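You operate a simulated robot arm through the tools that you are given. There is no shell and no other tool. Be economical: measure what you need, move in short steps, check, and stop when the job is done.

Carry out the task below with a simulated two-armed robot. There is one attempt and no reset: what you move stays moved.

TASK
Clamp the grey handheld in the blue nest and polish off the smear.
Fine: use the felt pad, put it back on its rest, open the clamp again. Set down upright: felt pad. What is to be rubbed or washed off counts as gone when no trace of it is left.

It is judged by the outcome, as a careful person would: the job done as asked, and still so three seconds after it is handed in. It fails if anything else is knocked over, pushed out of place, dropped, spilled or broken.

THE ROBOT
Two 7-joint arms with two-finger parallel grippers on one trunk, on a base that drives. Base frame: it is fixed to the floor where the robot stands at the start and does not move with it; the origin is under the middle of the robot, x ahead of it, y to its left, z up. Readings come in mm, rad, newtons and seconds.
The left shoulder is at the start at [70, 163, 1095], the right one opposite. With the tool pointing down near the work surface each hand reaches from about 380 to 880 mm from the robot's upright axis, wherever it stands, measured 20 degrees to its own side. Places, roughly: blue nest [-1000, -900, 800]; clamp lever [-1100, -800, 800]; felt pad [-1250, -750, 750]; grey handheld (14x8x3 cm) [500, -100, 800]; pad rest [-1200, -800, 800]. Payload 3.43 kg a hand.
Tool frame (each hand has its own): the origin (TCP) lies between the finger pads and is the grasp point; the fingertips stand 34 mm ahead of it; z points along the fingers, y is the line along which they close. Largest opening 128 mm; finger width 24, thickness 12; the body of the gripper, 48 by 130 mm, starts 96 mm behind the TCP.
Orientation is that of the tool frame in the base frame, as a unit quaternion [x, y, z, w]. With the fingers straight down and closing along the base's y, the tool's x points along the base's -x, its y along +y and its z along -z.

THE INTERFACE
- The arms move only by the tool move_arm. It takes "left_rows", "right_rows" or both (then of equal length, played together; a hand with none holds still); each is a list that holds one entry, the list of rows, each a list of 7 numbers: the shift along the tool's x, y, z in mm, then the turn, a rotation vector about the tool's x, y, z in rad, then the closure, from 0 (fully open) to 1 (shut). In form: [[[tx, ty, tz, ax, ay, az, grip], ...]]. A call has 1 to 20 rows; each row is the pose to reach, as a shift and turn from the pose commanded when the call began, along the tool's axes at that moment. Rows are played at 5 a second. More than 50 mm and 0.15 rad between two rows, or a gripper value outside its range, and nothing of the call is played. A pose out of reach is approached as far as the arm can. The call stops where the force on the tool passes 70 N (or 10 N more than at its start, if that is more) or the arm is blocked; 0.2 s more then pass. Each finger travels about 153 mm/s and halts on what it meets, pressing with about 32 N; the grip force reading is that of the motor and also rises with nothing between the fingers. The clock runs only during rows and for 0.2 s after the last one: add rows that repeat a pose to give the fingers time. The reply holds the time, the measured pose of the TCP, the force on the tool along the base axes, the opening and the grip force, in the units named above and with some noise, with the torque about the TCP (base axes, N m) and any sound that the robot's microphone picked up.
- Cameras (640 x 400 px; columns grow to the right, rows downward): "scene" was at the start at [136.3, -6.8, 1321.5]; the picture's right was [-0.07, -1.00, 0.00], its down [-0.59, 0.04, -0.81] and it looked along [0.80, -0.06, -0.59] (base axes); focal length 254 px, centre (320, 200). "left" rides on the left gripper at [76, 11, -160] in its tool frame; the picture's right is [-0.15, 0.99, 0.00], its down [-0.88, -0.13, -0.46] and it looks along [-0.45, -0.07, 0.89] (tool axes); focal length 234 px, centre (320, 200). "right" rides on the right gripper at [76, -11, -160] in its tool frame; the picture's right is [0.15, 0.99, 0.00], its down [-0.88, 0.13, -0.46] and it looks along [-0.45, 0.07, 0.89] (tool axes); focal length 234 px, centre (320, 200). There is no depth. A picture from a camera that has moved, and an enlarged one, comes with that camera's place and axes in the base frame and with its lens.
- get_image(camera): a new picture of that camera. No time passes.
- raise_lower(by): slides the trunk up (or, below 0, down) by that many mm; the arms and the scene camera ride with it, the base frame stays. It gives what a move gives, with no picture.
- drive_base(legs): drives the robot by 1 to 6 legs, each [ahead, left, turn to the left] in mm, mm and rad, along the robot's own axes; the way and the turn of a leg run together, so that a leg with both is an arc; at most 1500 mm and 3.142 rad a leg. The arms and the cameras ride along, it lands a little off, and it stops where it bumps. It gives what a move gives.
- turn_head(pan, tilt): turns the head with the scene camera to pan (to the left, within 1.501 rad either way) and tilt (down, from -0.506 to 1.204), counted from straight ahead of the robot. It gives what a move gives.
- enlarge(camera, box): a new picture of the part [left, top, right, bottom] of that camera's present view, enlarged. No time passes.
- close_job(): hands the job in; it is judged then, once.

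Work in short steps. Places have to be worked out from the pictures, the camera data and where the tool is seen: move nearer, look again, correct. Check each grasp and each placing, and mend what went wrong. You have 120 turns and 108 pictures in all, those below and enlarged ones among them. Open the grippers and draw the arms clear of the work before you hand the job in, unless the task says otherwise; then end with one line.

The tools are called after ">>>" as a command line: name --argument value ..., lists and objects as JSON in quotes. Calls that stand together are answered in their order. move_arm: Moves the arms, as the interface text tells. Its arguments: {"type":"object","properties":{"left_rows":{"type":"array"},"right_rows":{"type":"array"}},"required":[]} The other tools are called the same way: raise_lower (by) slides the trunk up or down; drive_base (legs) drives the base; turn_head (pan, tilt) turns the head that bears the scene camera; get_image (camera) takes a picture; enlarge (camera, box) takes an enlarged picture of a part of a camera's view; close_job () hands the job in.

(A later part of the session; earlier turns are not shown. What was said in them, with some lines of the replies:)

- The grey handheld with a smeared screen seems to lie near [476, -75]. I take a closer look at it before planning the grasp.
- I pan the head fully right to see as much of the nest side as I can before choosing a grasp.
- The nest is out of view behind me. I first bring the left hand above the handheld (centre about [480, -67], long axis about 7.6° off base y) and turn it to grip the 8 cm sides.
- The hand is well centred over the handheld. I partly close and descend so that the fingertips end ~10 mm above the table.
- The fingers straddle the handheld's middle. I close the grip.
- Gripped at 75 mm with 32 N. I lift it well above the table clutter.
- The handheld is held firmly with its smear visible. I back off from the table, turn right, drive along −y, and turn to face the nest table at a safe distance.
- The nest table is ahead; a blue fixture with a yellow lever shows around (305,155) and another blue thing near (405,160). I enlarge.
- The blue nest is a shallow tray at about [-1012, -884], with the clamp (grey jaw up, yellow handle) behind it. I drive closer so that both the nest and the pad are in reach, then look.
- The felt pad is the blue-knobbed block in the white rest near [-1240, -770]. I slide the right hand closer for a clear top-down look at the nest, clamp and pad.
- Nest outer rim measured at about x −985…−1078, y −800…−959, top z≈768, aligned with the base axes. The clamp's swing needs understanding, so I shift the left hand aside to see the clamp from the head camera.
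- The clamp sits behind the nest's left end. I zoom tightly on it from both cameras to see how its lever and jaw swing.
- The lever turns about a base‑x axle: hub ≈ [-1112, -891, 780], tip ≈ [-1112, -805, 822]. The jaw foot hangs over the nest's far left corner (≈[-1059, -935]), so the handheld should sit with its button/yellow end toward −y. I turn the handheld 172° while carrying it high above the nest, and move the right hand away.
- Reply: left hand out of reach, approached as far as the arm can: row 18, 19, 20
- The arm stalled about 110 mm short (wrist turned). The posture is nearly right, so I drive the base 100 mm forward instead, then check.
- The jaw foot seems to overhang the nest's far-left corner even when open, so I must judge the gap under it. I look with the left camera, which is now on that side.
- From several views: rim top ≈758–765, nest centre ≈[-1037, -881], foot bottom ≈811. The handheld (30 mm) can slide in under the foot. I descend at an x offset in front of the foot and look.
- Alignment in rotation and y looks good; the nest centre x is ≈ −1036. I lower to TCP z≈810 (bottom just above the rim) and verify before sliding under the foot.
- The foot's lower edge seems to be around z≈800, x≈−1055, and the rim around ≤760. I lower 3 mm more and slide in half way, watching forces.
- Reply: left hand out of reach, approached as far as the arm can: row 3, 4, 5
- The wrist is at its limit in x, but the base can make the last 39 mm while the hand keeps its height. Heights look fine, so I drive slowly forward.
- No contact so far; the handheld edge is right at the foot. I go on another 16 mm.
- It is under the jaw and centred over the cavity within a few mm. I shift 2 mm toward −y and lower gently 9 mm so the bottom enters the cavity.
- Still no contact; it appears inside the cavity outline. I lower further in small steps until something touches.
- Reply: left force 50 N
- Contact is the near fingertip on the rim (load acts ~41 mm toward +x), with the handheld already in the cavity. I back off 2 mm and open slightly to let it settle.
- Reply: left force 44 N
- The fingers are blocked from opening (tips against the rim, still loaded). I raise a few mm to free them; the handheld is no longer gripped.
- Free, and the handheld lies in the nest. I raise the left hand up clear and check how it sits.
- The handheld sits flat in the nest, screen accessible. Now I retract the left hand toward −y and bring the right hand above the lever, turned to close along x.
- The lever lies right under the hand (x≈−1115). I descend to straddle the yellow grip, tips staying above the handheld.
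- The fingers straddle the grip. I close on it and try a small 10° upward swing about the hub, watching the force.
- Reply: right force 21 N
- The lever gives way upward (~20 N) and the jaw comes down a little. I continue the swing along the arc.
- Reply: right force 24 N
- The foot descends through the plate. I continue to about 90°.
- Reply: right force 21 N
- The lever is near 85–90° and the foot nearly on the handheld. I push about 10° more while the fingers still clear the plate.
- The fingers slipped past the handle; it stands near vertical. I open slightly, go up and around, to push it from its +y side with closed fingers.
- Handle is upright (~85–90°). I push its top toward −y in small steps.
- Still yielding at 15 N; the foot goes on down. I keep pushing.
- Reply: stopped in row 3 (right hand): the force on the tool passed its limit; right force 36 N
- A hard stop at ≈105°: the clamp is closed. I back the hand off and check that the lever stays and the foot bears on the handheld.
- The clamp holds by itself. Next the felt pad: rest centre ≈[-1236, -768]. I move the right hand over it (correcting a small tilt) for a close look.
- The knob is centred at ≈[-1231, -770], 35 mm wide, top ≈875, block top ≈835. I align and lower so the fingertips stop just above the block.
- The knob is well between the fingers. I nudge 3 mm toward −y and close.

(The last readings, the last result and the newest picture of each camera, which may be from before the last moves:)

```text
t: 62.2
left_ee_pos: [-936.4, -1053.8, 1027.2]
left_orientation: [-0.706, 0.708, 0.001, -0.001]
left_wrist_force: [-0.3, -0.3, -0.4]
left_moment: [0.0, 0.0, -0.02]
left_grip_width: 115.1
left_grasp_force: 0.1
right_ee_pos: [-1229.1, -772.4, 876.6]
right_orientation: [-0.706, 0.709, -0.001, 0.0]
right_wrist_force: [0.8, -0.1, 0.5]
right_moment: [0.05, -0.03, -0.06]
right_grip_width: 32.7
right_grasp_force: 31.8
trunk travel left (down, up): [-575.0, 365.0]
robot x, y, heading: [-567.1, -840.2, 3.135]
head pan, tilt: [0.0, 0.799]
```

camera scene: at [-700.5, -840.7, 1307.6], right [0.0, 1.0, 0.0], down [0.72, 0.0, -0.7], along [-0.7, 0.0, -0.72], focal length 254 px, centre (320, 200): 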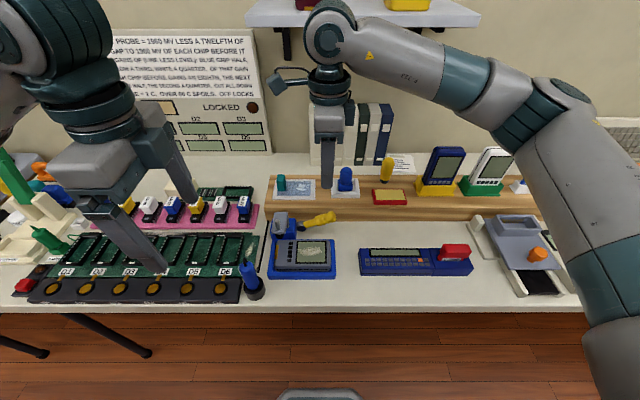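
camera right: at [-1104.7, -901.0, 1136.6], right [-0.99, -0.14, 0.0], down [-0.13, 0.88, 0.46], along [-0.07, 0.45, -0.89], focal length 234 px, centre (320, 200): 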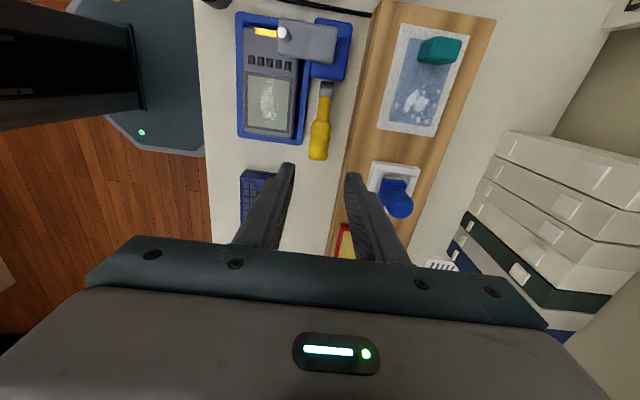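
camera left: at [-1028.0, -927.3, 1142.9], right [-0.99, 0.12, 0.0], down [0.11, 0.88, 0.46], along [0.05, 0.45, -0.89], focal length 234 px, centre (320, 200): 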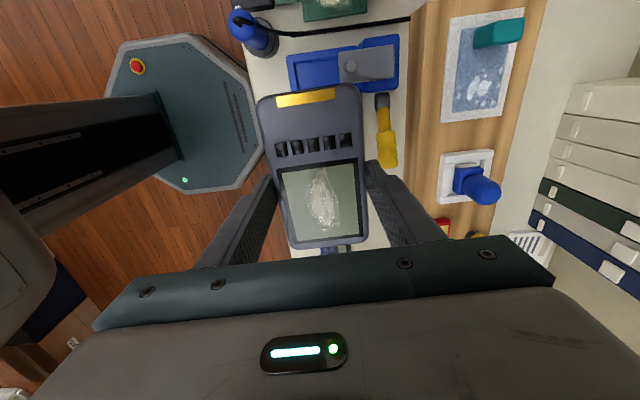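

The pad is gripped (33 mm). I lift it, check it hangs straight, and carry it above the screen (smear ≈ x −1055…−1029, y −895…−837).

>>> move_arm --right_rows '[[[0, 0, -15, 0, 0, 0, 0.9], [0, 0, -50, 0, 0, 0, 0.9], [0, 0, -84, 0, 0, 0, 0.9], [20, -45, -84, 0, 0, 0, 0.9], [45, -90, -84, 0, 0, 0, 0.9], [70, -135, -84, 0, 0, 0, 0.9], [93, -180, -84, 0, 0, 0, 0.9], [93, -187, -60, 0, 0, 0, 0.9]]]' --left_rows '[[[10, 0, 0, 0, 0, 0, 0.1], [20, 0, 0, 0, 0, 0, 0.1], [30, 0, 0, 0, 0, 0, 0.1], [40, 0, 0, 0, 0, 0, 0.1], [50, 0, 0, 0, 0, 0, 0.1], [60, 0, 0, 0, 0, 0, 0.1], [60, 0, 0, 0, 0, 0, 0.1], [60, 0, 0, 0, 0, 0, 0.1]]]'

>>> enlarge --camera "scene" --box '[250, 175, 370, 275]'

>>> enlarge --camera "right" --box '[220, 40, 460, 220]'

```text
refused: row 5 steps farther than a row can; nothing moved
```

```text
4.00 times, centred on (310, 225) of scene
camera zoom: at [-699.6, -838.3, 1307.6], right [0.0, 1.0, 0.0], down [0.72, 0.0, -0.7], along [-0.7, 0.0, -0.72], focal length 1016 px, centre (360, 100)
```

zoom: 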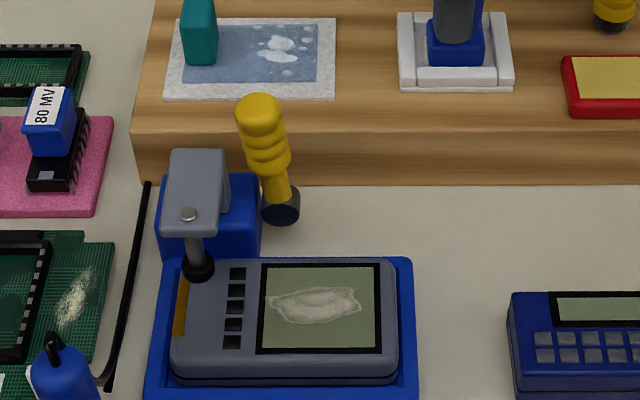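

```text
2.22 times, centred on (340, 130) of right
camera zoom: at [-1217.4, -848.7, 1035.8], right [-0.99, -0.14, 0.0], down [-0.13, 0.88, 0.46], along [-0.07, 0.45, -0.89], focal length 520 px, centre (276, 356)
```

zoom: 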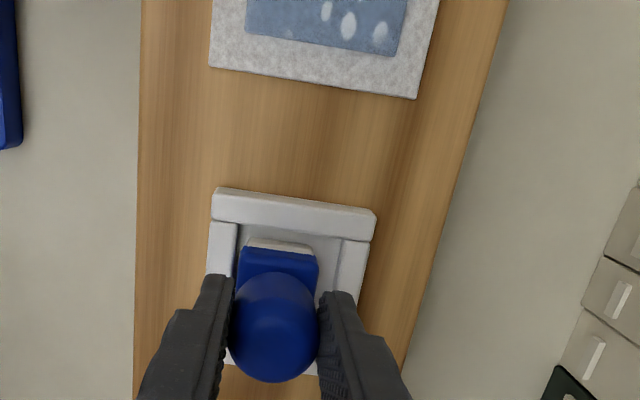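

A step was too long; I resend with shorter steps.

>>> move_arm --right_rows '[[[0, 0, -15, 0, 0, 0, 0.9], [0, 0, -50, 0, 0, 0, 0.9], [0, 0, -84, 0, 0, 0, 0.9], [18, -36, -84, 0, 0, 0, 0.9], [36, -73, -84, 0, 0, 0, 0.9], [54, -109, -84, 0, 0, 0, 0.9], [72, -146, -84, 0, 0, 0, 0.9], [90, -182, -84, 0, 0, 0, 0.9], [93, -187, -60, 0, 0, 0, 0.9]]]' --left_rows '[[[10, 0, 0, 0, 0, 0, 0.1], [20, 0, 0, 0, 0, 0, 0.1], [30, 0, 0, 0, 0, 0, 0.1], [40, 0, 0, 0, 0, 0, 0.1], [50, 0, 0, 0, 0, 0, 0.1], [60, 0, 0, 0, 0, 0, 0.1], [60, 0, 0, 0, 0, 0, 0.1], [60, 0, 0, 0, 0, 0, 0.1], [60, 0, 0, 0, 0, 0, 0.1]]]'

>>> enlarge --camera "scene" --box '[250, 175, 370, 275]'

>>> enlarge --camera "right" --box '[220, 40, 460, 220]'

```text
t: 64.2
left_ee_pos: [-922.0, -1094.6, 1025.2]
left_orientation: [0.707, -0.707, -0.001, 0.001]
left_wrist_force: [-1.0, -0.1, -0.3]
left_moment: [-0.02, 0.03, -0.03]
left_grip_width: 114.9
left_grasp_force: 0.1
left hand out of reach, approached as far as the arm can: row 3, 4, 5, 6, 7, 8, 9
right_ee_pos: [-1041.9, -866.5, 935.8]
right_orientation: [-0.706, 0.708, -0.001, 0.0]
right_wrist_force: [-1.1, 0.6, -1.3]
right_moment: [0.01, 0.0, 0.0]
right_grip_width: 32.7
right_grasp_force: 31.9
trunk travel left (down, up): [-575.0, 365.0]
robot x, y, heading: [-568.7, -841.0, 3.135]
head pan, tilt: [0.0, 0.799]
```

```text
4.00 times, centred on (310, 225) of scene
camera zoom: at [-700.7, -837.7, 1307.5], right [0.01, 1.0, 0.0], down [0.72, 0.0, -0.7], along [-0.7, 0.0, -0.72], focal length 1016 px, centre (360, 100)
```

zoom: 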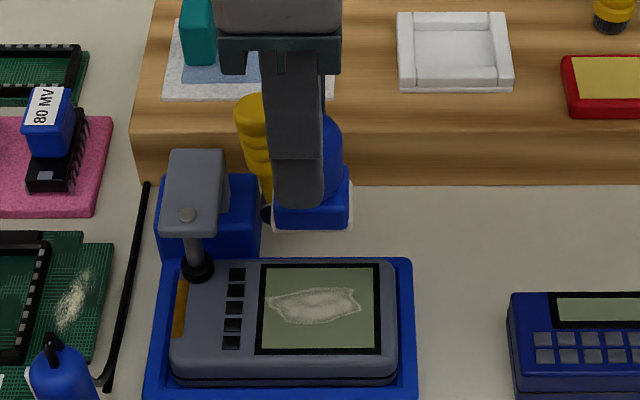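

```text
2.22 times, centred on (340, 130) of right
camera zoom: at [-1031.8, -941.8, 1095.3], right [-0.99, -0.14, 0.0], down [-0.13, 0.88, 0.46], along [-0.06, 0.45, -0.89], focal length 520 px, centre (276, 356)
```

zoom: 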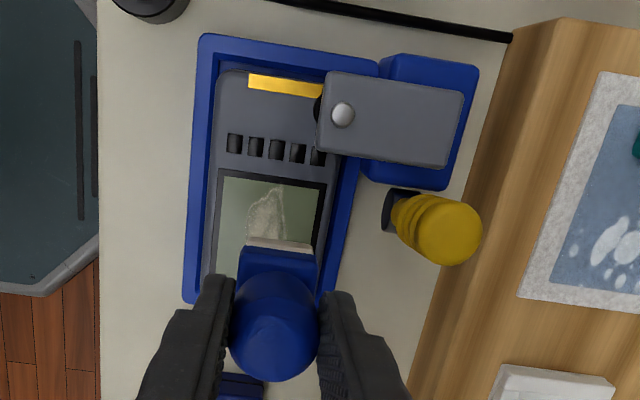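

The pad hangs level, above the smear. I lower it: first to just above the screen, then in 2 mm steps until light contact.

>>> move_arm --right_rows '[[[0, 0, 40, 0, 0, 0, 0.9], [0, 0, 70, 0, 0, 0, 0.9], [0, 0, 82, 0, 0, 0, 0.9], [0, 0, 85, 0, 0, 0, 0.9], [0, 0, 88, 0, 0, 0, 0.9]]]'

>>> enlarge --camera "scene" --box '[265, 205, 345, 265]'

```text
t: 65.4
left_ee_pos: [-918.6, -1094.9, 1027.3]
left_orientation: [-0.706, 0.708, 0.002, -0.002]
left_wrist_force: [0.0, 0.9, 0.3]
left_moment: [-0.01, 0.02, 0.02]
left_grip_width: 115.3
left_grasp_force: 0.0
right_ee_pos: [-1042.6, -865.4, 850.3]
right_orientation: [-0.706, 0.708, 0.001, -0.001]
right_wrist_force: [-0.6, 2.2, 19.3]
right_moment: [0.32, -0.21, 0.03]
right_grip_width: 32.8
right_grasp_force: 32.1
trunk travel left (down, up): [-575.0, 365.0]
robot x, y, heading: [-570.4, -836.3, 3.137]
head pan, tilt: [0.0, 0.799]
```

```text
6.67 times, centred on (305, 235) of scene
camera zoom: at [-698.3, -838.0, 1308.2], right [0.01, 1.0, 0.0], down [0.72, 0.0, -0.7], along [-0.7, 0.0, -0.72], focal length 1693 px, centre (420, -33)
```

zoom: 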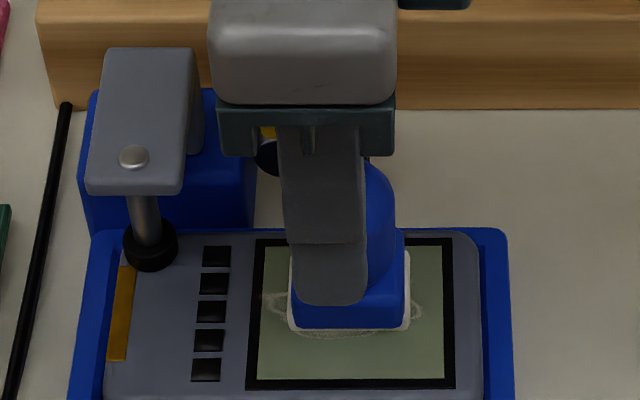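

Light contact (~19 N) on the screen at TCP z≈850. I rub over the whole smear in a raster.

>>> move_arm --right_rows '[[[10, 0, 0, 0, 0, 0, 0.9], [20, -4, 0, 0, 0, 0, 0.9], [20, -9, 0, 0, 0, 0, 0.9], [8, -9, 0, 0, 0, 0, 0.9], [-4, -9, 0, 0, 0, 0, 0.9], [-16, -9, 0, 0, 0, 0, 0.9], [-16, -3, 0, 0, 0, 0, 0.9], [-4, -3, 0, 0, 0, 0, 0.9], [8, -3, 0, 0, 0, 0, 0.9], [20, -3, 0, 0, 0, 0, 0.9], [20, 4, 0, 0, 0, 0, 0.9], [8, 4, 0, 0, 0, 0, 0.9], [-4, 4, 0, 0, 0, 0, 0.9], [-16, 4, 0, 0, 0, 0, 0.9], [-16, 9, 0, 0, 0, 0, 0.9], [-4, 9, 0, 0, 0, 0, 0.9], [8, 9, 0, 0, 0, 0, 0.9], [20, 9, 0, 0, 0, 0, 0.9], [8, 3, 0, 0, 0, 0, 0.9], [-16, 0, 0, 0, 0, 0, 0.9]]]'

>>> enlarge --camera "scene" --box '[265, 205, 345, 265]'

```text
t: 69.6
left_ee_pos: [-919.6, -1094.2, 1027.3]
left_orientation: [-0.707, 0.707, 0.0, -0.002]
left_wrist_force: [-0.1, 0.4, 0.7]
left_moment: [-0.02, 0.02, -0.01]
left_grip_width: 115.2
left_grasp_force: 0.1
right_ee_pos: [-1041.1, -849.6, 848.9]
right_orientation: [-0.706, 0.708, 0.0, 0.0]
right_wrist_force: [0.3, 0.4, -1.3]
right_moment: [-0.04, -0.02, 0.06]
right_grip_width: 32.8
right_grasp_force: 32.2
trunk travel left (down, up): [-575.0, 365.0]
robot x, y, heading: [-569.5, -841.3, 3.14]
head pan, tilt: [0.0, 0.799]
```

```text
6.67 times, centred on (305, 235) of scene
camera zoom: at [-699.7, -837.3, 1307.6], right [0.0, 1.0, 0.0], down [0.72, 0.0, -0.7], along [-0.7, 0.0, -0.72], focal length 1693 px, centre (420, -33)
```

zoom: 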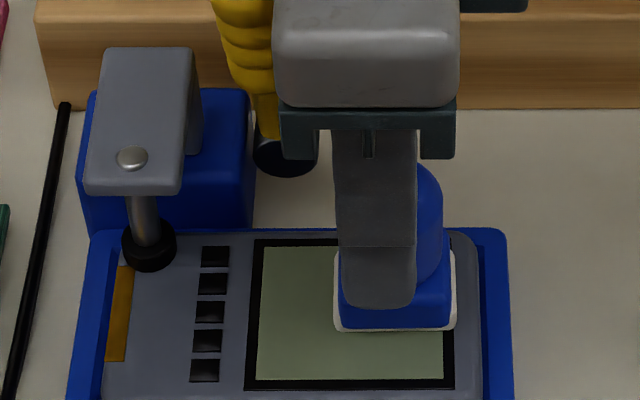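

The visible part of the smear is gone. I lift the pad and inspect the whole screen.

>>> move_arm --right_rows '[[[0, 0, -15, 0, 0, 0, 0.9], [-20, 0, -50, 0, 0, 0, 0.9], [-50, 0, -80, 0, 0, 0, 0.9]]]'

>>> enlarge --camera "scene" --box '[270, 215, 340, 270]'

>>> enlarge --camera "right" --box '[280, 30, 380, 130]'

```text
t: 70.4
left_ee_pos: [-918.3, -1093.1, 1026.2]
left_orientation: [-0.707, 0.707, 0.001, -0.002]
left_wrist_force: [0.3, -0.1, 0.3]
left_moment: [-0.02, 0.01, -0.04]
left_grip_width: 115.1
left_grasp_force: 0.1
right_ee_pos: [-1041.1, -799.8, 929.2]
right_orientation: [-0.707, 0.708, 0.0, 0.001]
right_wrist_force: [-0.7, -0.3, -1.3]
right_moment: [-0.02, 0.0, 0.0]
right_grip_width: 32.7
right_grasp_force: 32.5
trunk travel left (down, up): [-575.0, 365.0]
robot x, y, heading: [-567.8, -839.0, 3.135]
head pan, tilt: [0.0, 0.799]
```

```text
7.27 times, centred on (305, 242) of scene
camera zoom: at [-699.2, -837.1, 1307.6], right [0.0, 1.0, 0.0], down [0.72, 0.0, -0.7], along [-0.7, 0.0, -0.72], focal length 1847 px, centre (429, -109)
```

zoom: 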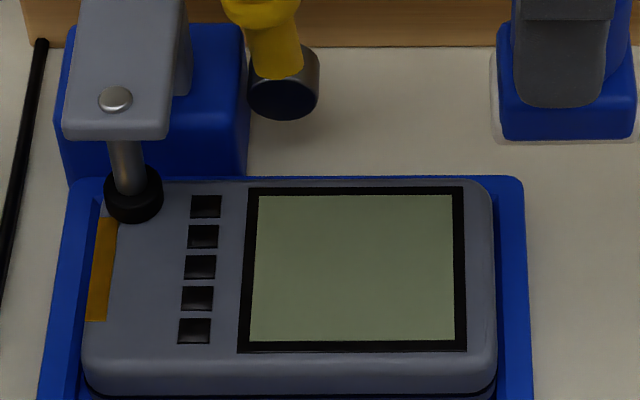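

```text
4.00 times, centred on (330, 80) of right
camera zoom: at [-1029.9, -875.3, 1087.5], right [-0.99, -0.14, 0.0], down [-0.13, 0.88, 0.46], along [-0.07, 0.45, -0.89], focal length 937 px, centre (280, 680)
```

zoom: 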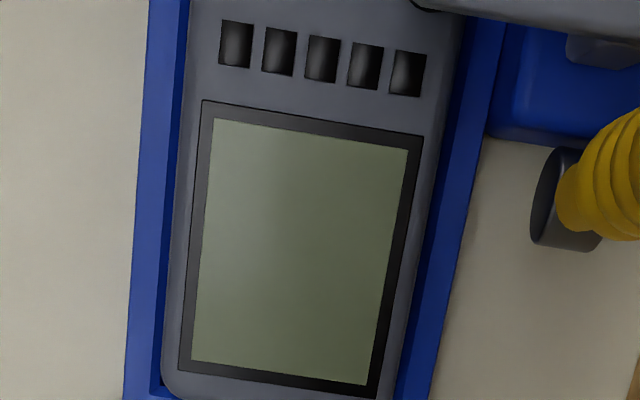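

The screen looks clean. For certainty I make one more light pass: return and find contact again.

>>> move_arm --right_rows '[[[30, 0, 0, 0, 0, 0, 0.9], [62, 0, 40, 0, 0, 0, 0.9], [65, 0, 70, 0, 0, 0, 0.9], [65, 0, 80, 0, 0, 0, 0.9], [65, 0, 82, 0, 0, 0, 0.9], [65, 0, 83, 0, 0, 0, 0.9]]]'

```text
refused: row 2 steps farther than a row can; nothing moved
```

Step too long; I resend it with shorter steps.

>>> move_arm --right_rows '[[[30, 0, 0, 0, 0, 0, 0.9], [60, 0, 20, 0, 0, 0, 0.9], [65, 0, 50, 0, 0, 0, 0.9], [65, 0, 75, 0, 0, 0, 0.9], [65, 0, 80, 0, 0, 0, 0.9], [65, 0, 82, 0, 0, 0, 0.9]]]'

```text
t: 71.8
left_ee_pos: [-919.0, -1094.5, 1026.4]
left_orientation: [-0.707, 0.707, 0.002, -0.002]
left_wrist_force: [-0.2, 0.6, 0.2]
left_moment: [-0.02, 0.0, -0.02]
left_grip_width: 115.0
left_grasp_force: 0.1
right_ee_pos: [-1041.5, -865.3, 849.1]
right_orientation: [-0.706, 0.709, 0.001, -0.001]
right_wrist_force: [-1.5, 3.2, 18.7]
right_moment: [0.37, 0.06, -0.05]
right_grip_width: 32.7
right_grasp_force: 31.6
trunk travel left (down, up): [-575.0, 365.0]
robot x, y, heading: [-566.2, -840.8, 3.139]
head pan, tilt: [0.0, 0.799]
```

Contact again at 19 N. I rub another raster, pressing 1 mm deeper toward the +y side where the contact had been weaker, then lift.

>>> move_arm --right_rows '[[[10, -4, 0, 0, 0, 0, 0.9], [20, -9, 0, 0, 0, 0, 0.9], [8, -9, 0, 0, 0, 0, 0.9], [-4, -9, 1, 0, 0, 0, 0.9], [-14, -9, 2, 0, 0, 0, 0.9], [-14, -2, 2, 0, 0, 0, 0.9], [-4, -2, 1, 0, 0, 0, 0.9], [8, -2, 0, 0, 0, 0, 0.9], [20, -2, 0, 0, 0, 0, 0.9], [20, 5, 0, 0, 0, 0, 0.9], [8, 5, 0, 0, 0, 0, 0.9], [-4, 5, 1, 0, 0, 0, 0.9], [-14, 5, 2, 0, 0, 0, 0.9], [-14, 9, 2, 0, 0, 0, 0.9], [-4, 9, 1, 0, 0, 0, 0.9], [8, 9, 0, 0, 0, 0, 0.9], [18, 9, 0, 0, 0, 0, 0.9], [0, 0, 0, 0, 0, 0, 0.9], [0, 0, -20, 0, 0, 0, 0.9], [-10, 0, -60, 0, 0, 0, 0.9]]]'

>>> move_arm --right_rows '[[[-40, 30, -25, 0, 0, 0, 0.9], [-60, 70, -48, 0, 0, 0, 0.9], [-70, 110, -48, 0, 0, 0, 0.9], [-80, 150, -48, 0, 0, 0, 0.9], [-83, 187, -48, 0, 0, 0, 0.9]]]'

>>> enlarge --camera "scene" --box '[250, 195, 370, 275]'

>>> enlarge --camera "right" --box '[220, 40, 460, 220]'

```text
t: 76.0
left_ee_pos: [-918.4, -1094.5, 1028.0]
left_orientation: [-0.707, 0.707, 0.002, -0.002]
left_wrist_force: [-0.3, 0.8, 0.3]
left_moment: [0.0, 0.02, -0.01]
left_grip_width: 115.3
left_grasp_force: 0.1
right_ee_pos: [-1041.0, -854.7, 907.3]
right_orientation: [-0.706, 0.708, 0.0, -0.001]
right_wrist_force: [0.0, 0.6, -0.9]
right_moment: [0.0, 0.01, 0.03]
right_grip_width: 32.8
right_grasp_force: 31.7
trunk travel left (down, up): [-575.0, 365.0]
robot x, y, heading: [-567.6, -839.3, 3.133]
head pan, tilt: [0.0, 0.799]
```

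```text
refused: row 1 steps farther than a row can; nothing moved
```

```text
5.00 times, centred on (310, 235) of scene
camera zoom: at [-698.9, -837.5, 1307.7], right [0.0, 1.0, 0.0], down [0.72, 0.0, -0.7], along [-0.7, 0.0, -0.72], focal length 1270 px, centre (370, 25)
```

zoom: 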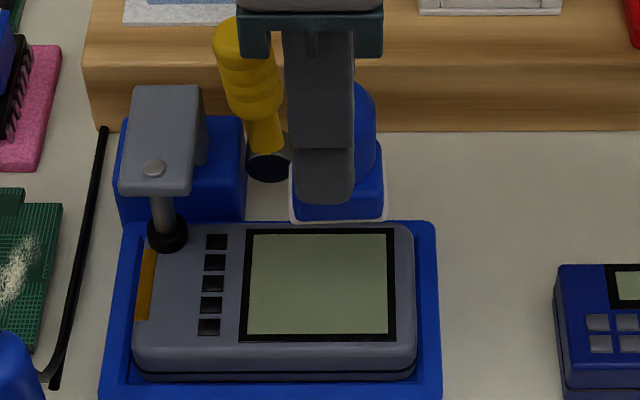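

```text
2.22 times, centred on (340, 130) of right
camera zoom: at [-1030.6, -930.4, 1066.3], right [-0.99, -0.14, 0.0], down [-0.13, 0.88, 0.46], along [-0.06, 0.45, -0.89], focal length 520 px, centre (276, 356)
```

zoom: 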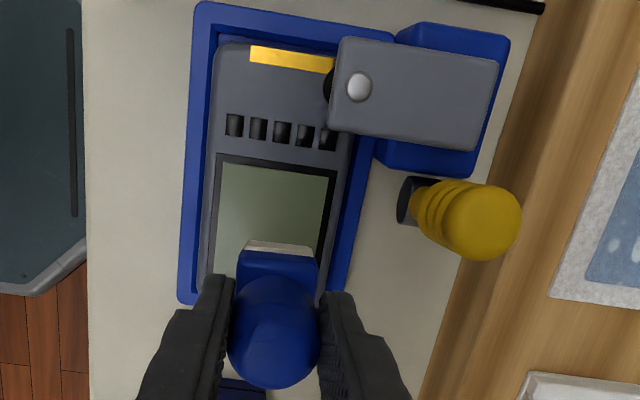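

Screen spotless. Now I carry the pad back above its rest (return pose ≈[-1229, -772, 877]).

>>> move_arm --right_rows '[[[-25, 0, -25, 0, 0, 0, 0.9], [-50, 20, -45, 0, 0, 0, 0.9], [-65, 60, -45, 0, 0, 0, 0.9], [-75, 100, -45, 0, 0, 0, 0.9], [-80, 140, -45, 0, 0, 0, 0.9], [-82, 180, -45, 0, 0, 0, 0.9], [-82, 188, -25, 0, 0, 0, 0.9], [-82, 188, 0, 0, 0, 0, 0.9]]]'

>>> enlarge --camera "right" --box '[220, 60, 420, 210]'

>>> enlarge --camera "scene" --box '[305, 145, 385, 205]'

```text
t: 77.8
left_ee_pos: [-919.9, -1094.6, 1027.5]
left_orientation: [-0.707, 0.707, 0.002, -0.001]
left_wrist_force: [0.0, -0.5, -0.3]
left_moment: [0.01, -0.01, 0.01]
left_grip_width: 115.1
left_grasp_force: 0.1
right_ee_pos: [-1230.0, -772.7, 906.8]
right_orientation: [-0.706, 0.708, -0.001, 0.001]
right_wrist_force: [0.5, 0.7, -0.4]
right_moment: [-0.01, -0.04, 0.01]
right_grip_width: 32.8
right_grasp_force: 32.0
trunk travel left (down, up): [-575.0, 365.0]
robot x, y, heading: [-566.1, -841.0, 3.135]
head pan, tilt: [0.0, 0.799]
```

```text
2.67 times, centred on (320, 135) of right
camera zoom: at [-1219.5, -848.4, 1065.2], right [-0.99, -0.14, 0.0], down [-0.13, 0.88, 0.46], along [-0.06, 0.45, -0.89], focal length 624 px, centre (320, 373)
```

zoom: 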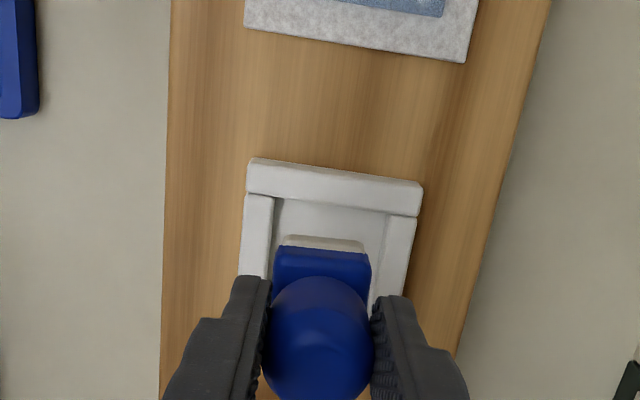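

```text
6.67 times, centred on (345, 175) of scene
camera zoom: at [-700.3, -838.2, 1307.6], right [0.01, 1.0, 0.0], down [0.72, 0.0, -0.7], along [-0.7, 0.0, -0.72], focal length 1693 px, centre (153, 367)
```

zoom: 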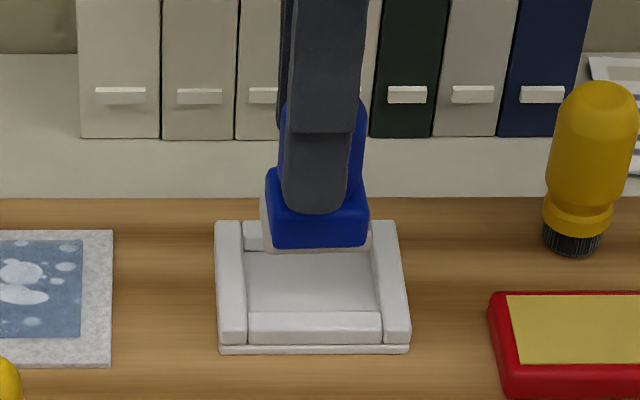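

Aligned as at pickup. I lower to the recorded height in small final steps.

>>> move_arm --right_rows '[[[0, 0, 15, 0, 0, 0, 0.9], [0, 0, 24, 0, 0, 0, 0.9], [0, 0, 27, 0, 0, 0, 0.9], [0, 0, 29, 0, 0, 0, 0.9]]]'

>>> enlarge --camera "scene" --box '[305, 145, 385, 205]'

```text
t: 78.8
left_ee_pos: [-919.0, -1095.2, 1026.0]
left_orientation: [0.707, -0.707, -0.001, 0.001]
left_wrist_force: [0.5, 0.2, 0.0]
left_moment: [-0.01, -0.01, 0.0]
left_grip_width: 115.2
left_grasp_force: 0.2
right_ee_pos: [-1230.6, -773.3, 878.4]
right_orientation: [-0.706, 0.709, 0.0, -0.001]
right_wrist_force: [-0.6, 0.3, -0.4]
right_moment: [0.01, -0.02, -0.02]
right_grip_width: 32.9
right_grasp_force: 31.8
trunk travel left (down, up): [-575.0, 365.0]
robot x, y, heading: [-570.8, -836.5, 3.137]
head pan, tilt: [0.0, 0.799]
```

```text
6.67 times, centred on (345, 175) of scene
camera zoom: at [-699.9, -838.3, 1307.6], right [0.0, 1.0, 0.0], down [0.72, 0.0, -0.7], along [-0.7, 0.0, -0.72], focal length 1693 px, centre (153, 367)
```

zoom: 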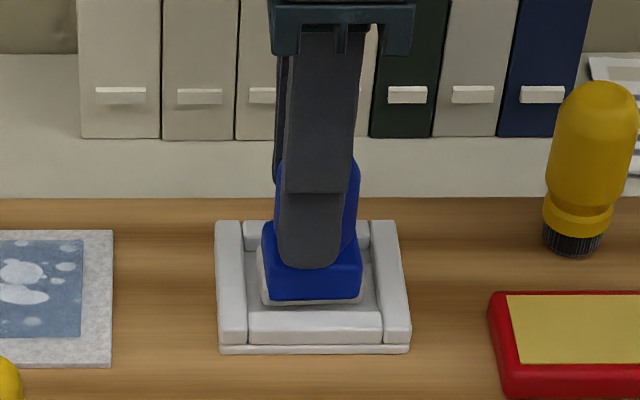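

The pad is inside the rest, 1–2 mm above the floor. I lower the last bit to contact, open, and raise straight up.

>>> move_arm --right_rows '[[[0, 0, 1, 0, 0, 0, 0.9], [0, 0, 2, 0, 0, 0, 0.9], [0, 0, 2, 0, 0, 0, 0.9], [0, 0, 2, 0, 0, 0, 0.65], [0, 0, 2, 0, 0, 0, 0.5], [0, 0, 2, 0, 0, 0, 0.45], [0, 0, -20, 0, 0, 0, 0.45], [0, 0, -55, 0, 0, 0, 0.45], [0, 0, -90, 0, 0, 0, 0.45]]]'

>>> enlarge --camera "scene" --box '[305, 145, 385, 205]'

```text
t: 80.8
left_ee_pos: [-918.9, -1096.1, 1026.0]
left_orientation: [0.708, -0.706, -0.002, 0.002]
left_wrist_force: [0.6, -0.3, 0.1]
left_moment: [-0.02, 0.01, -0.01]
left_grip_width: 115.3
left_grasp_force: 0.0
right_ee_pos: [-1228.4, -772.8, 968.2]
right_orientation: [-0.706, 0.709, 0.0, 0.001]
right_wrist_force: [-0.6, -0.4, 0.5]
right_moment: [-0.01, 0.03, 0.01]
right_grip_width: 70.3
right_grasp_force: 0.0
trunk travel left (down, up): [-575.0, 365.0]
robot x, y, heading: [-567.5, -838.4, 3.136]
head pan, tilt: [0.0, 0.799]
```

```text
6.67 times, centred on (345, 175) of scene
camera zoom: at [-699.0, -838.6, 1307.6], right [0.0, 1.0, 0.0], down [0.72, 0.0, -0.7], along [-0.7, 0.0, -0.72], focal length 1693 px, centre (153, 367)
```

zoom: 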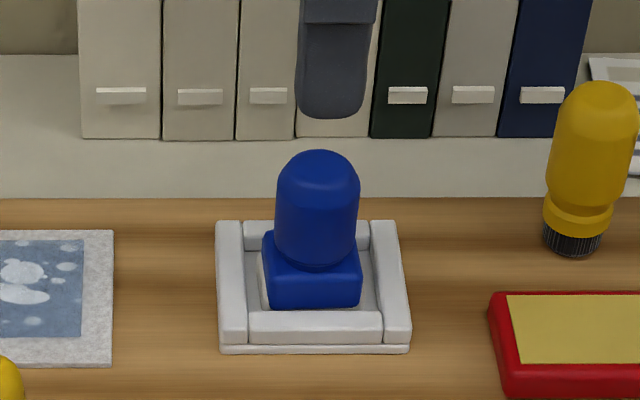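

The pad stands upright in its rest. Next I reopen the clamp: bring the right hand above the upright lever (top ≈[-1112, -900, 875]).

>>> move_arm --right_rows '[[[25, -24, 0, 0, 0, 0, 0.6], [50, -47, 0, 0, 0, 0, 0.64], [75, -70, 0, 0, 0, 0, 0.64], [100, -93, 0, 0, 0, 0, 0.64], [123, -116, 0, 0, 0, 0, 0.64], [123, -116, 25, 0, 0, 0, 0.64]]]'

>>> enlarge --camera "right" --box '[220, 60, 420, 210]'

```text
t: 82.2
left_ee_pos: [-919.6, -1094.8, 1025.9]
left_orientation: [-0.707, 0.708, 0.001, -0.001]
left_wrist_force: [0.2, 0.7, -0.5]
left_moment: [-0.02, 0.01, 0.0]
left_grip_width: 115.5
left_grasp_force: 0.0
right_ee_pos: [-1114.1, -895.7, 941.1]
right_orientation: [-0.706, 0.708, -0.001, 0.0]
right_wrist_force: [0.2, 0.4, 0.6]
right_moment: [-0.03, -0.03, 0.04]
right_grip_width: 45.9
right_grasp_force: 0.0
trunk travel left (down, up): [-575.0, 365.0]
robot x, y, heading: [-565.4, -836.4, 3.135]
head pan, tilt: [0.0, 0.799]
```

```text
2.67 times, centred on (320, 135) of right
camera zoom: at [-1103.3, -971.9, 1101.1], right [-0.99, -0.14, 0.0], down [-0.13, 0.88, 0.46], along [-0.06, 0.45, -0.89], focal length 624 px, centre (320, 373)
```

zoom: 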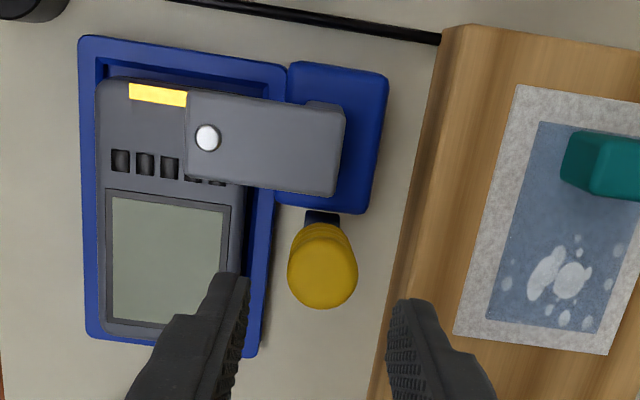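

Aligned over the lever. I descend, grip its end, and swing it back the first half of the arc.

>>> move_arm --right_rows '[[[0, 0, 30, 0, 0, 0, 0.64], [0, 0, 59, 0, 0, 0, 0.64], [0, 0, 59, 0, 0, 0, 0.85], [0, 0, 59, 0, 0, 0, 0.95], [0, 0, 59, 0, 0, 0, 0.95], [-5, 0, 59, 0, 0, 0, 0.95], [-10.4, 0, 58.8, 0, 0, 0, 0.95], [-16, 0, 59.5, 0, 0, 0, 0.95], [-22.2, 0, 60, 0, 0, 0, 0.95], [-33.7, 0, 62.9, 0, 0, 0, 0.95]]]'

>>> enlarge --camera "scene" --box '[255, 185, 375, 275]'

```text
t: 84.4
left_ee_pos: [-921.0, -1093.7, 1026.0]
left_orientation: [0.708, -0.707, -0.001, 0.001]
left_wrist_force: [-1.0, -0.6, 0.2]
left_moment: [-0.03, 0.0, -0.02]
left_grip_width: 115.1
left_grasp_force: 0.0
right_ee_pos: [-1115.4, -861.5, 879.9]
right_orientation: [-0.705, 0.709, 0.0, 0.0]
right_wrist_force: [-10.8, -12.5, 4.2]
right_moment: [-1.38, 0.51, -0.25]
right_grip_width: 27.7
right_grasp_force: 44.8
trunk travel left (down, up): [-575.0, 365.0]
robot x, y, heading: [-569.2, -839.1, 3.134]
head pan, tilt: [0.0, 0.799]
```

```text
4.44 times, centred on (315, 230) of scene
camera zoom: at [-700.9, -838.1, 1307.5], right [0.01, 1.0, 0.0], down [0.72, 0.0, -0.7], along [-0.7, 0.0, -0.72], focal length 1129 px, centre (342, 67)
```

zoom: 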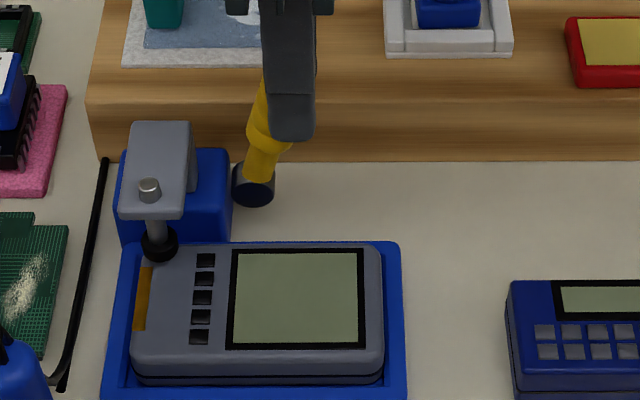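

The lever follows and the foot lifts. I continue down the rest of the arc to its original ~26°.

>>> move_arm --right_rows '[[[-11, 0, 4.4, 0, 0, 0, 0.95], [-21.2, 0, 10.3, 0, 0, 0, 0.95], [-30.6, 0, 17.6, 0, 0, 0, 0.95], [-38.8, 0, 26.2, 0, 0, 0, 0.95], [-45, 0, 34.5, 0, 0, 0, 0.95], [-49.4, 0, 42.2, 0, 0, 0, 0.95]]]'

>>> enlarge --camera "scene" --box '[255, 185, 375, 275]'

```text
t: 85.8
left_ee_pos: [-919.9, -1092.6, 1026.2]
left_orientation: [-0.707, 0.707, 0.002, -0.001]
left_wrist_force: [1.0, -0.3, 0.2]
left_moment: [0.0, -0.01, 0.0]
left_grip_width: 115.0
left_grasp_force: 0.1
right_ee_pos: [-1114.4, -810.9, 838.0]
right_orientation: [-0.705, 0.709, 0.001, -0.001]
right_wrist_force: [-16.8, 3.3, 20.3]
right_moment: [-1.29, 0.08, 0.03]
right_grip_width: 27.7
right_grasp_force: 45.4
trunk travel left (down, up): [-575.0, 365.0]
robot x, y, heading: [-569.3, -835.3, 3.136]
head pan, tilt: [0.0, 0.799]
```

```text
4.44 times, centred on (315, 230) of scene
camera zoom: at [-700.0, -837.7, 1307.7], right [0.01, 1.0, 0.0], down [0.72, 0.0, -0.7], along [-0.7, 0.0, -0.72], focal length 1129 px, centre (342, 67)
```

zoom: 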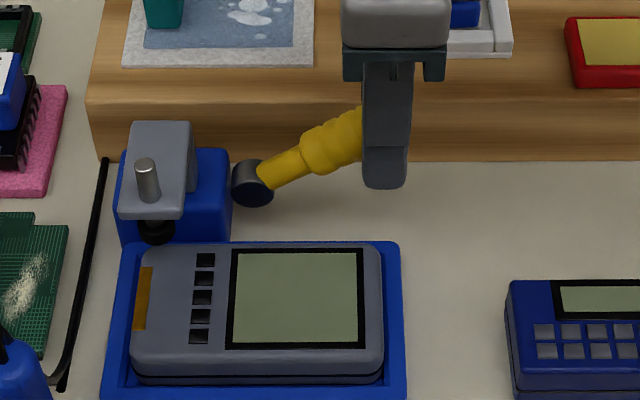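

Almost fully open. I push the lever down the last few mm to its stop.

>>> move_arm --right_rows '[[[-1, 0, 4, 0, 0, 0, 0.95], [-2, 0, 8, 0, 0, 0, 0.95], [-3, 0, 12, 0, 0, 0, 0.95], [-4, 0, 15, 0, 0, 0, 0.95]]]'

>>> enlarge --camera "scene" --box '[255, 185, 375, 275]'

```text
t: 86.8
left_ee_pos: [-920.6, -1092.4, 1026.6]
left_orientation: [-0.707, 0.707, 0.0, -0.002]
left_wrist_force: [-0.2, -0.2, 0.0]
left_moment: [0.0, 0.01, -0.05]
left_grip_width: 115.1
left_grasp_force: 0.0
right_ee_pos: [-1114.8, -806.8, 823.4]
right_orientation: [-0.705, 0.709, 0.0, -0.001]
right_wrist_force: [-22.2, 17.8, 22.0]
right_moment: [-1.02, -0.01, -0.06]
right_grip_width: 27.6
right_grasp_force: 45.2
trunk travel left (down, up): [-575.0, 365.0]
robot x, y, heading: [-572.9, -839.5, 3.136]
head pan, tilt: [0.0, 0.799]
```

```text
4.44 times, centred on (315, 230) of scene
camera zoom: at [-700.4, -835.8, 1307.6], right [0.01, 1.0, 0.0], down [0.72, -0.01, -0.7], along [-0.7, 0.0, -0.72], focal length 1129 px, centre (342, 67)
```

zoom: 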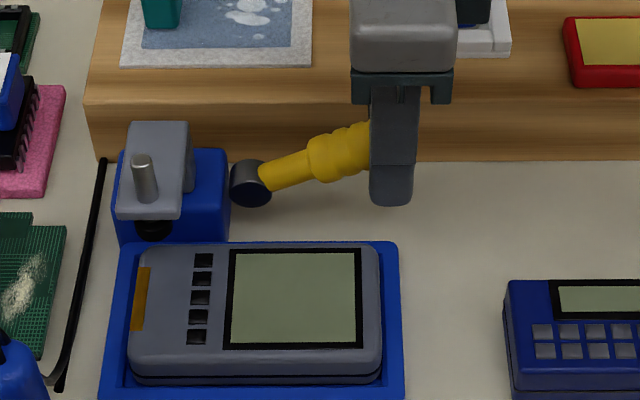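

Very nearly at the original angle; a few mm more, then release and rise clear.

>>> move_arm --right_rows '[[[0, 0, 4, 0, 0, 0, 0.95], [0, 0, 8, 0, 0, 0, 0.95], [0, 0, 8, 0, 0, 0, 0.95]]]'

>>> move_arm --right_rows '[[[0, 0, 0, 0, 0, 0, 0.7], [0, 0, 0, 0, 0, 0, 0.64], [0, 0, 0, 0, 0, 0, 0.64], [0, 0, -30, 0, 0, 0, 0.64], [0, 0, -75, 0, 0, 0, 0.6], [-20, 0, -115, 0, 0, 0, 0.5], [-50, 0, -150, 0, 0, 0, 0.4]]]'

>>> enlarge --camera "scene" --box '[255, 185, 375, 275]'

```text
t: 87.6
left_ee_pos: [-917.8, -1094.0, 1027.8]
left_orientation: [-0.707, 0.707, 0.001, -0.002]
left_wrist_force: [-0.5, 0.5, 0.0]
left_moment: [-0.01, 0.04, -0.02]
left_grip_width: 115.3
left_grasp_force: 0.1
right_ee_pos: [-1115.6, -807.6, 816.6]
right_orientation: [-0.706, 0.709, 0.001, -0.002]
right_wrist_force: [-24.4, 15.7, 37.9]
right_moment: [-0.1, 0.0, 0.09]
right_grip_width: 27.8
right_grasp_force: 45.2
trunk travel left (down, up): [-575.0, 365.0]
robot x, y, heading: [-562.5, -839.3, 3.137]
head pan, tilt: [0.0, 0.799]
```

```text
t: 89.2
left_ee_pos: [-918.7, -1093.5, 1025.8]
left_orientation: [0.708, -0.707, -0.001, 0.003]
left_wrist_force: [-0.3, 1.2, 0.1]
left_moment: [0.02, 0.0, -0.02]
left_grip_width: 115.1
left_grasp_force: 0.1
right_ee_pos: [-1115.1, -757.6, 965.8]
right_orientation: [-0.706, 0.708, 0.0, 0.0]
right_wrist_force: [0.6, 0.2, 0.5]
right_moment: [0.0, 0.02, -0.03]
right_grip_width: 76.8
right_grasp_force: 0.1
trunk travel left (down, up): [-575.0, 365.0]
robot x, y, heading: [-564.4, -838.5, 3.137]
head pan, tilt: [0.0, 0.799]
```

```text
4.44 times, centred on (315, 230) of scene
camera zoom: at [-699.0, -837.3, 1307.7], right [0.0, 1.0, 0.0], down [0.72, 0.0, -0.7], along [-0.7, 0.0, -0.72], focal length 1129 px, centre (342, 67)
```

zoom: 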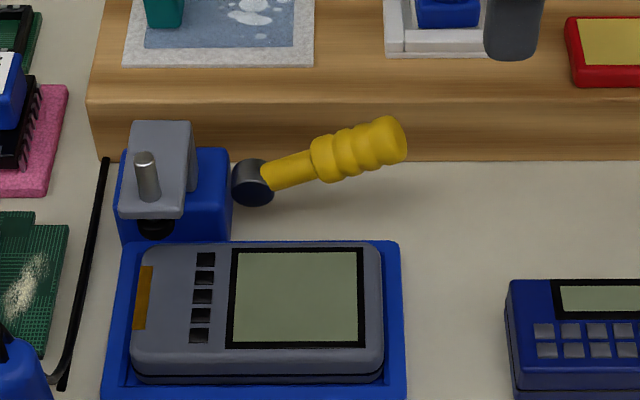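

Clamp open, screen clean. I raise the right hand, drive back a little, and take a final overview.

>>> move_arm --right_rows '[[[-20, 0, -40, 0, 0, 0, 0.2], [-40, 0, -80, 0, 0, 0, 0.0]]]'

>>> drive_base --legs '[[-250, 0, 0]]'

>>> get_image --camera "scene"

>>> enlarge --camera "scene" --box '[240, 100, 400, 220]'

```text
t: 89.8
left_ee_pos: [-919.8, -1094.3, 1026.5]
left_orientation: [0.707, -0.707, -0.002, 0.002]
left_wrist_force: [-0.1, 0.3, 0.3]
left_moment: [0.0, -0.01, 0.0]
left_grip_width: 115.1
left_grasp_force: 0.0
right_ee_pos: [-1111.9, -718.4, 1044.5]
right_orientation: [-0.706, 0.708, 0.0, 0.0]
right_wrist_force: [-0.5, -0.4, -1.1]
right_moment: [0.01, -0.02, 0.01]
right_grip_width: 128.0
right_grasp_force: 0.1
trunk travel left (down, up): [-575.0, 365.0]
robot x, y, heading: [-567.5, -838.1, 3.134]
head pan, tilt: [0.0, 0.799]
```

```text
t: 91.6
left_ee_pos: [-669.5, -1096.7, 1026.3]
left_orientation: [0.707, -0.707, -0.002, 0.001]
left_wrist_force: [0.5, 0.3, -0.1]
left_moment: [-0.03, 0.04, 0.0]
left_grip_width: 115.3
left_grasp_force: 0.2
right_ee_pos: [-863.8, -720.2, 1044.2]
right_orientation: [-0.707, 0.708, 0.001, -0.001]
right_wrist_force: [-0.9, -0.5, 0.5]
right_moment: [-0.04, 0.0, -0.01]
right_grip_width: 128.0
right_grasp_force: 0.1
trunk travel left (down, up): [-575.0, 365.0]
robot x, y, heading: [-314.8, -841.6, 3.138]
head pan, tilt: [0.0, 0.799]
```

```text
21 pictures are left
camera scene: at [-450.2, -839.5, 1307.7], right [0.0, 1.0, 0.0], down [0.72, 0.0, -0.7], along [-0.7, 0.0, -0.72], focal length 254 px, centre (320, 200)
```

scene: 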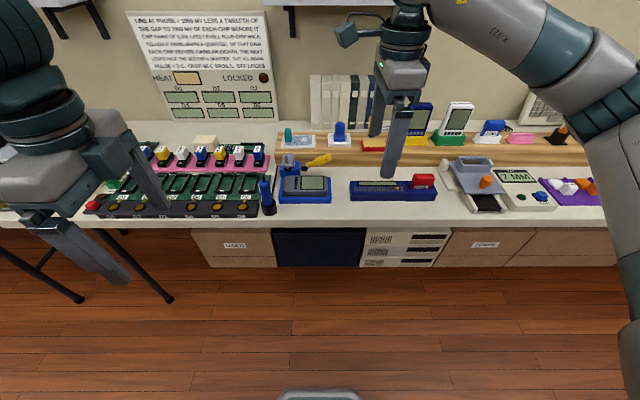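

```text
3.33 times, centred on (320, 160) of scene
camera zoom: at [-450.2, -839.5, 1307.7], right [0.0, 1.0, 0.0], down [0.72, 0.0, -0.7], along [-0.7, 0.0, -0.72], focal length 847 px, centre (320, 333)
```

zoom: 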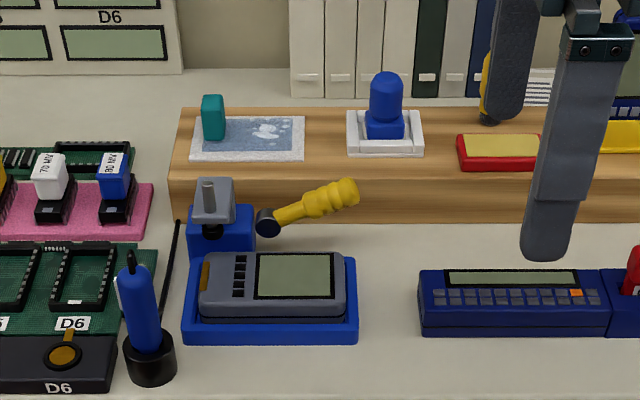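

Everything checks out: the handheld is seated in the nest with a clean screen, the clamp is open, the pad is upright on its rest, and both hands are open and clear. I hand the job in.

>>> close_job

```text
The job is handed in.
```

The job is handed in: I clamped the grey handheld in the blue nest and polished the smear off with the felt pad, leaving no visible trace. The pad is back upright on its rest, the clamp is open again with the handheld still in the nest, and nothing else was seen to be disturbed.
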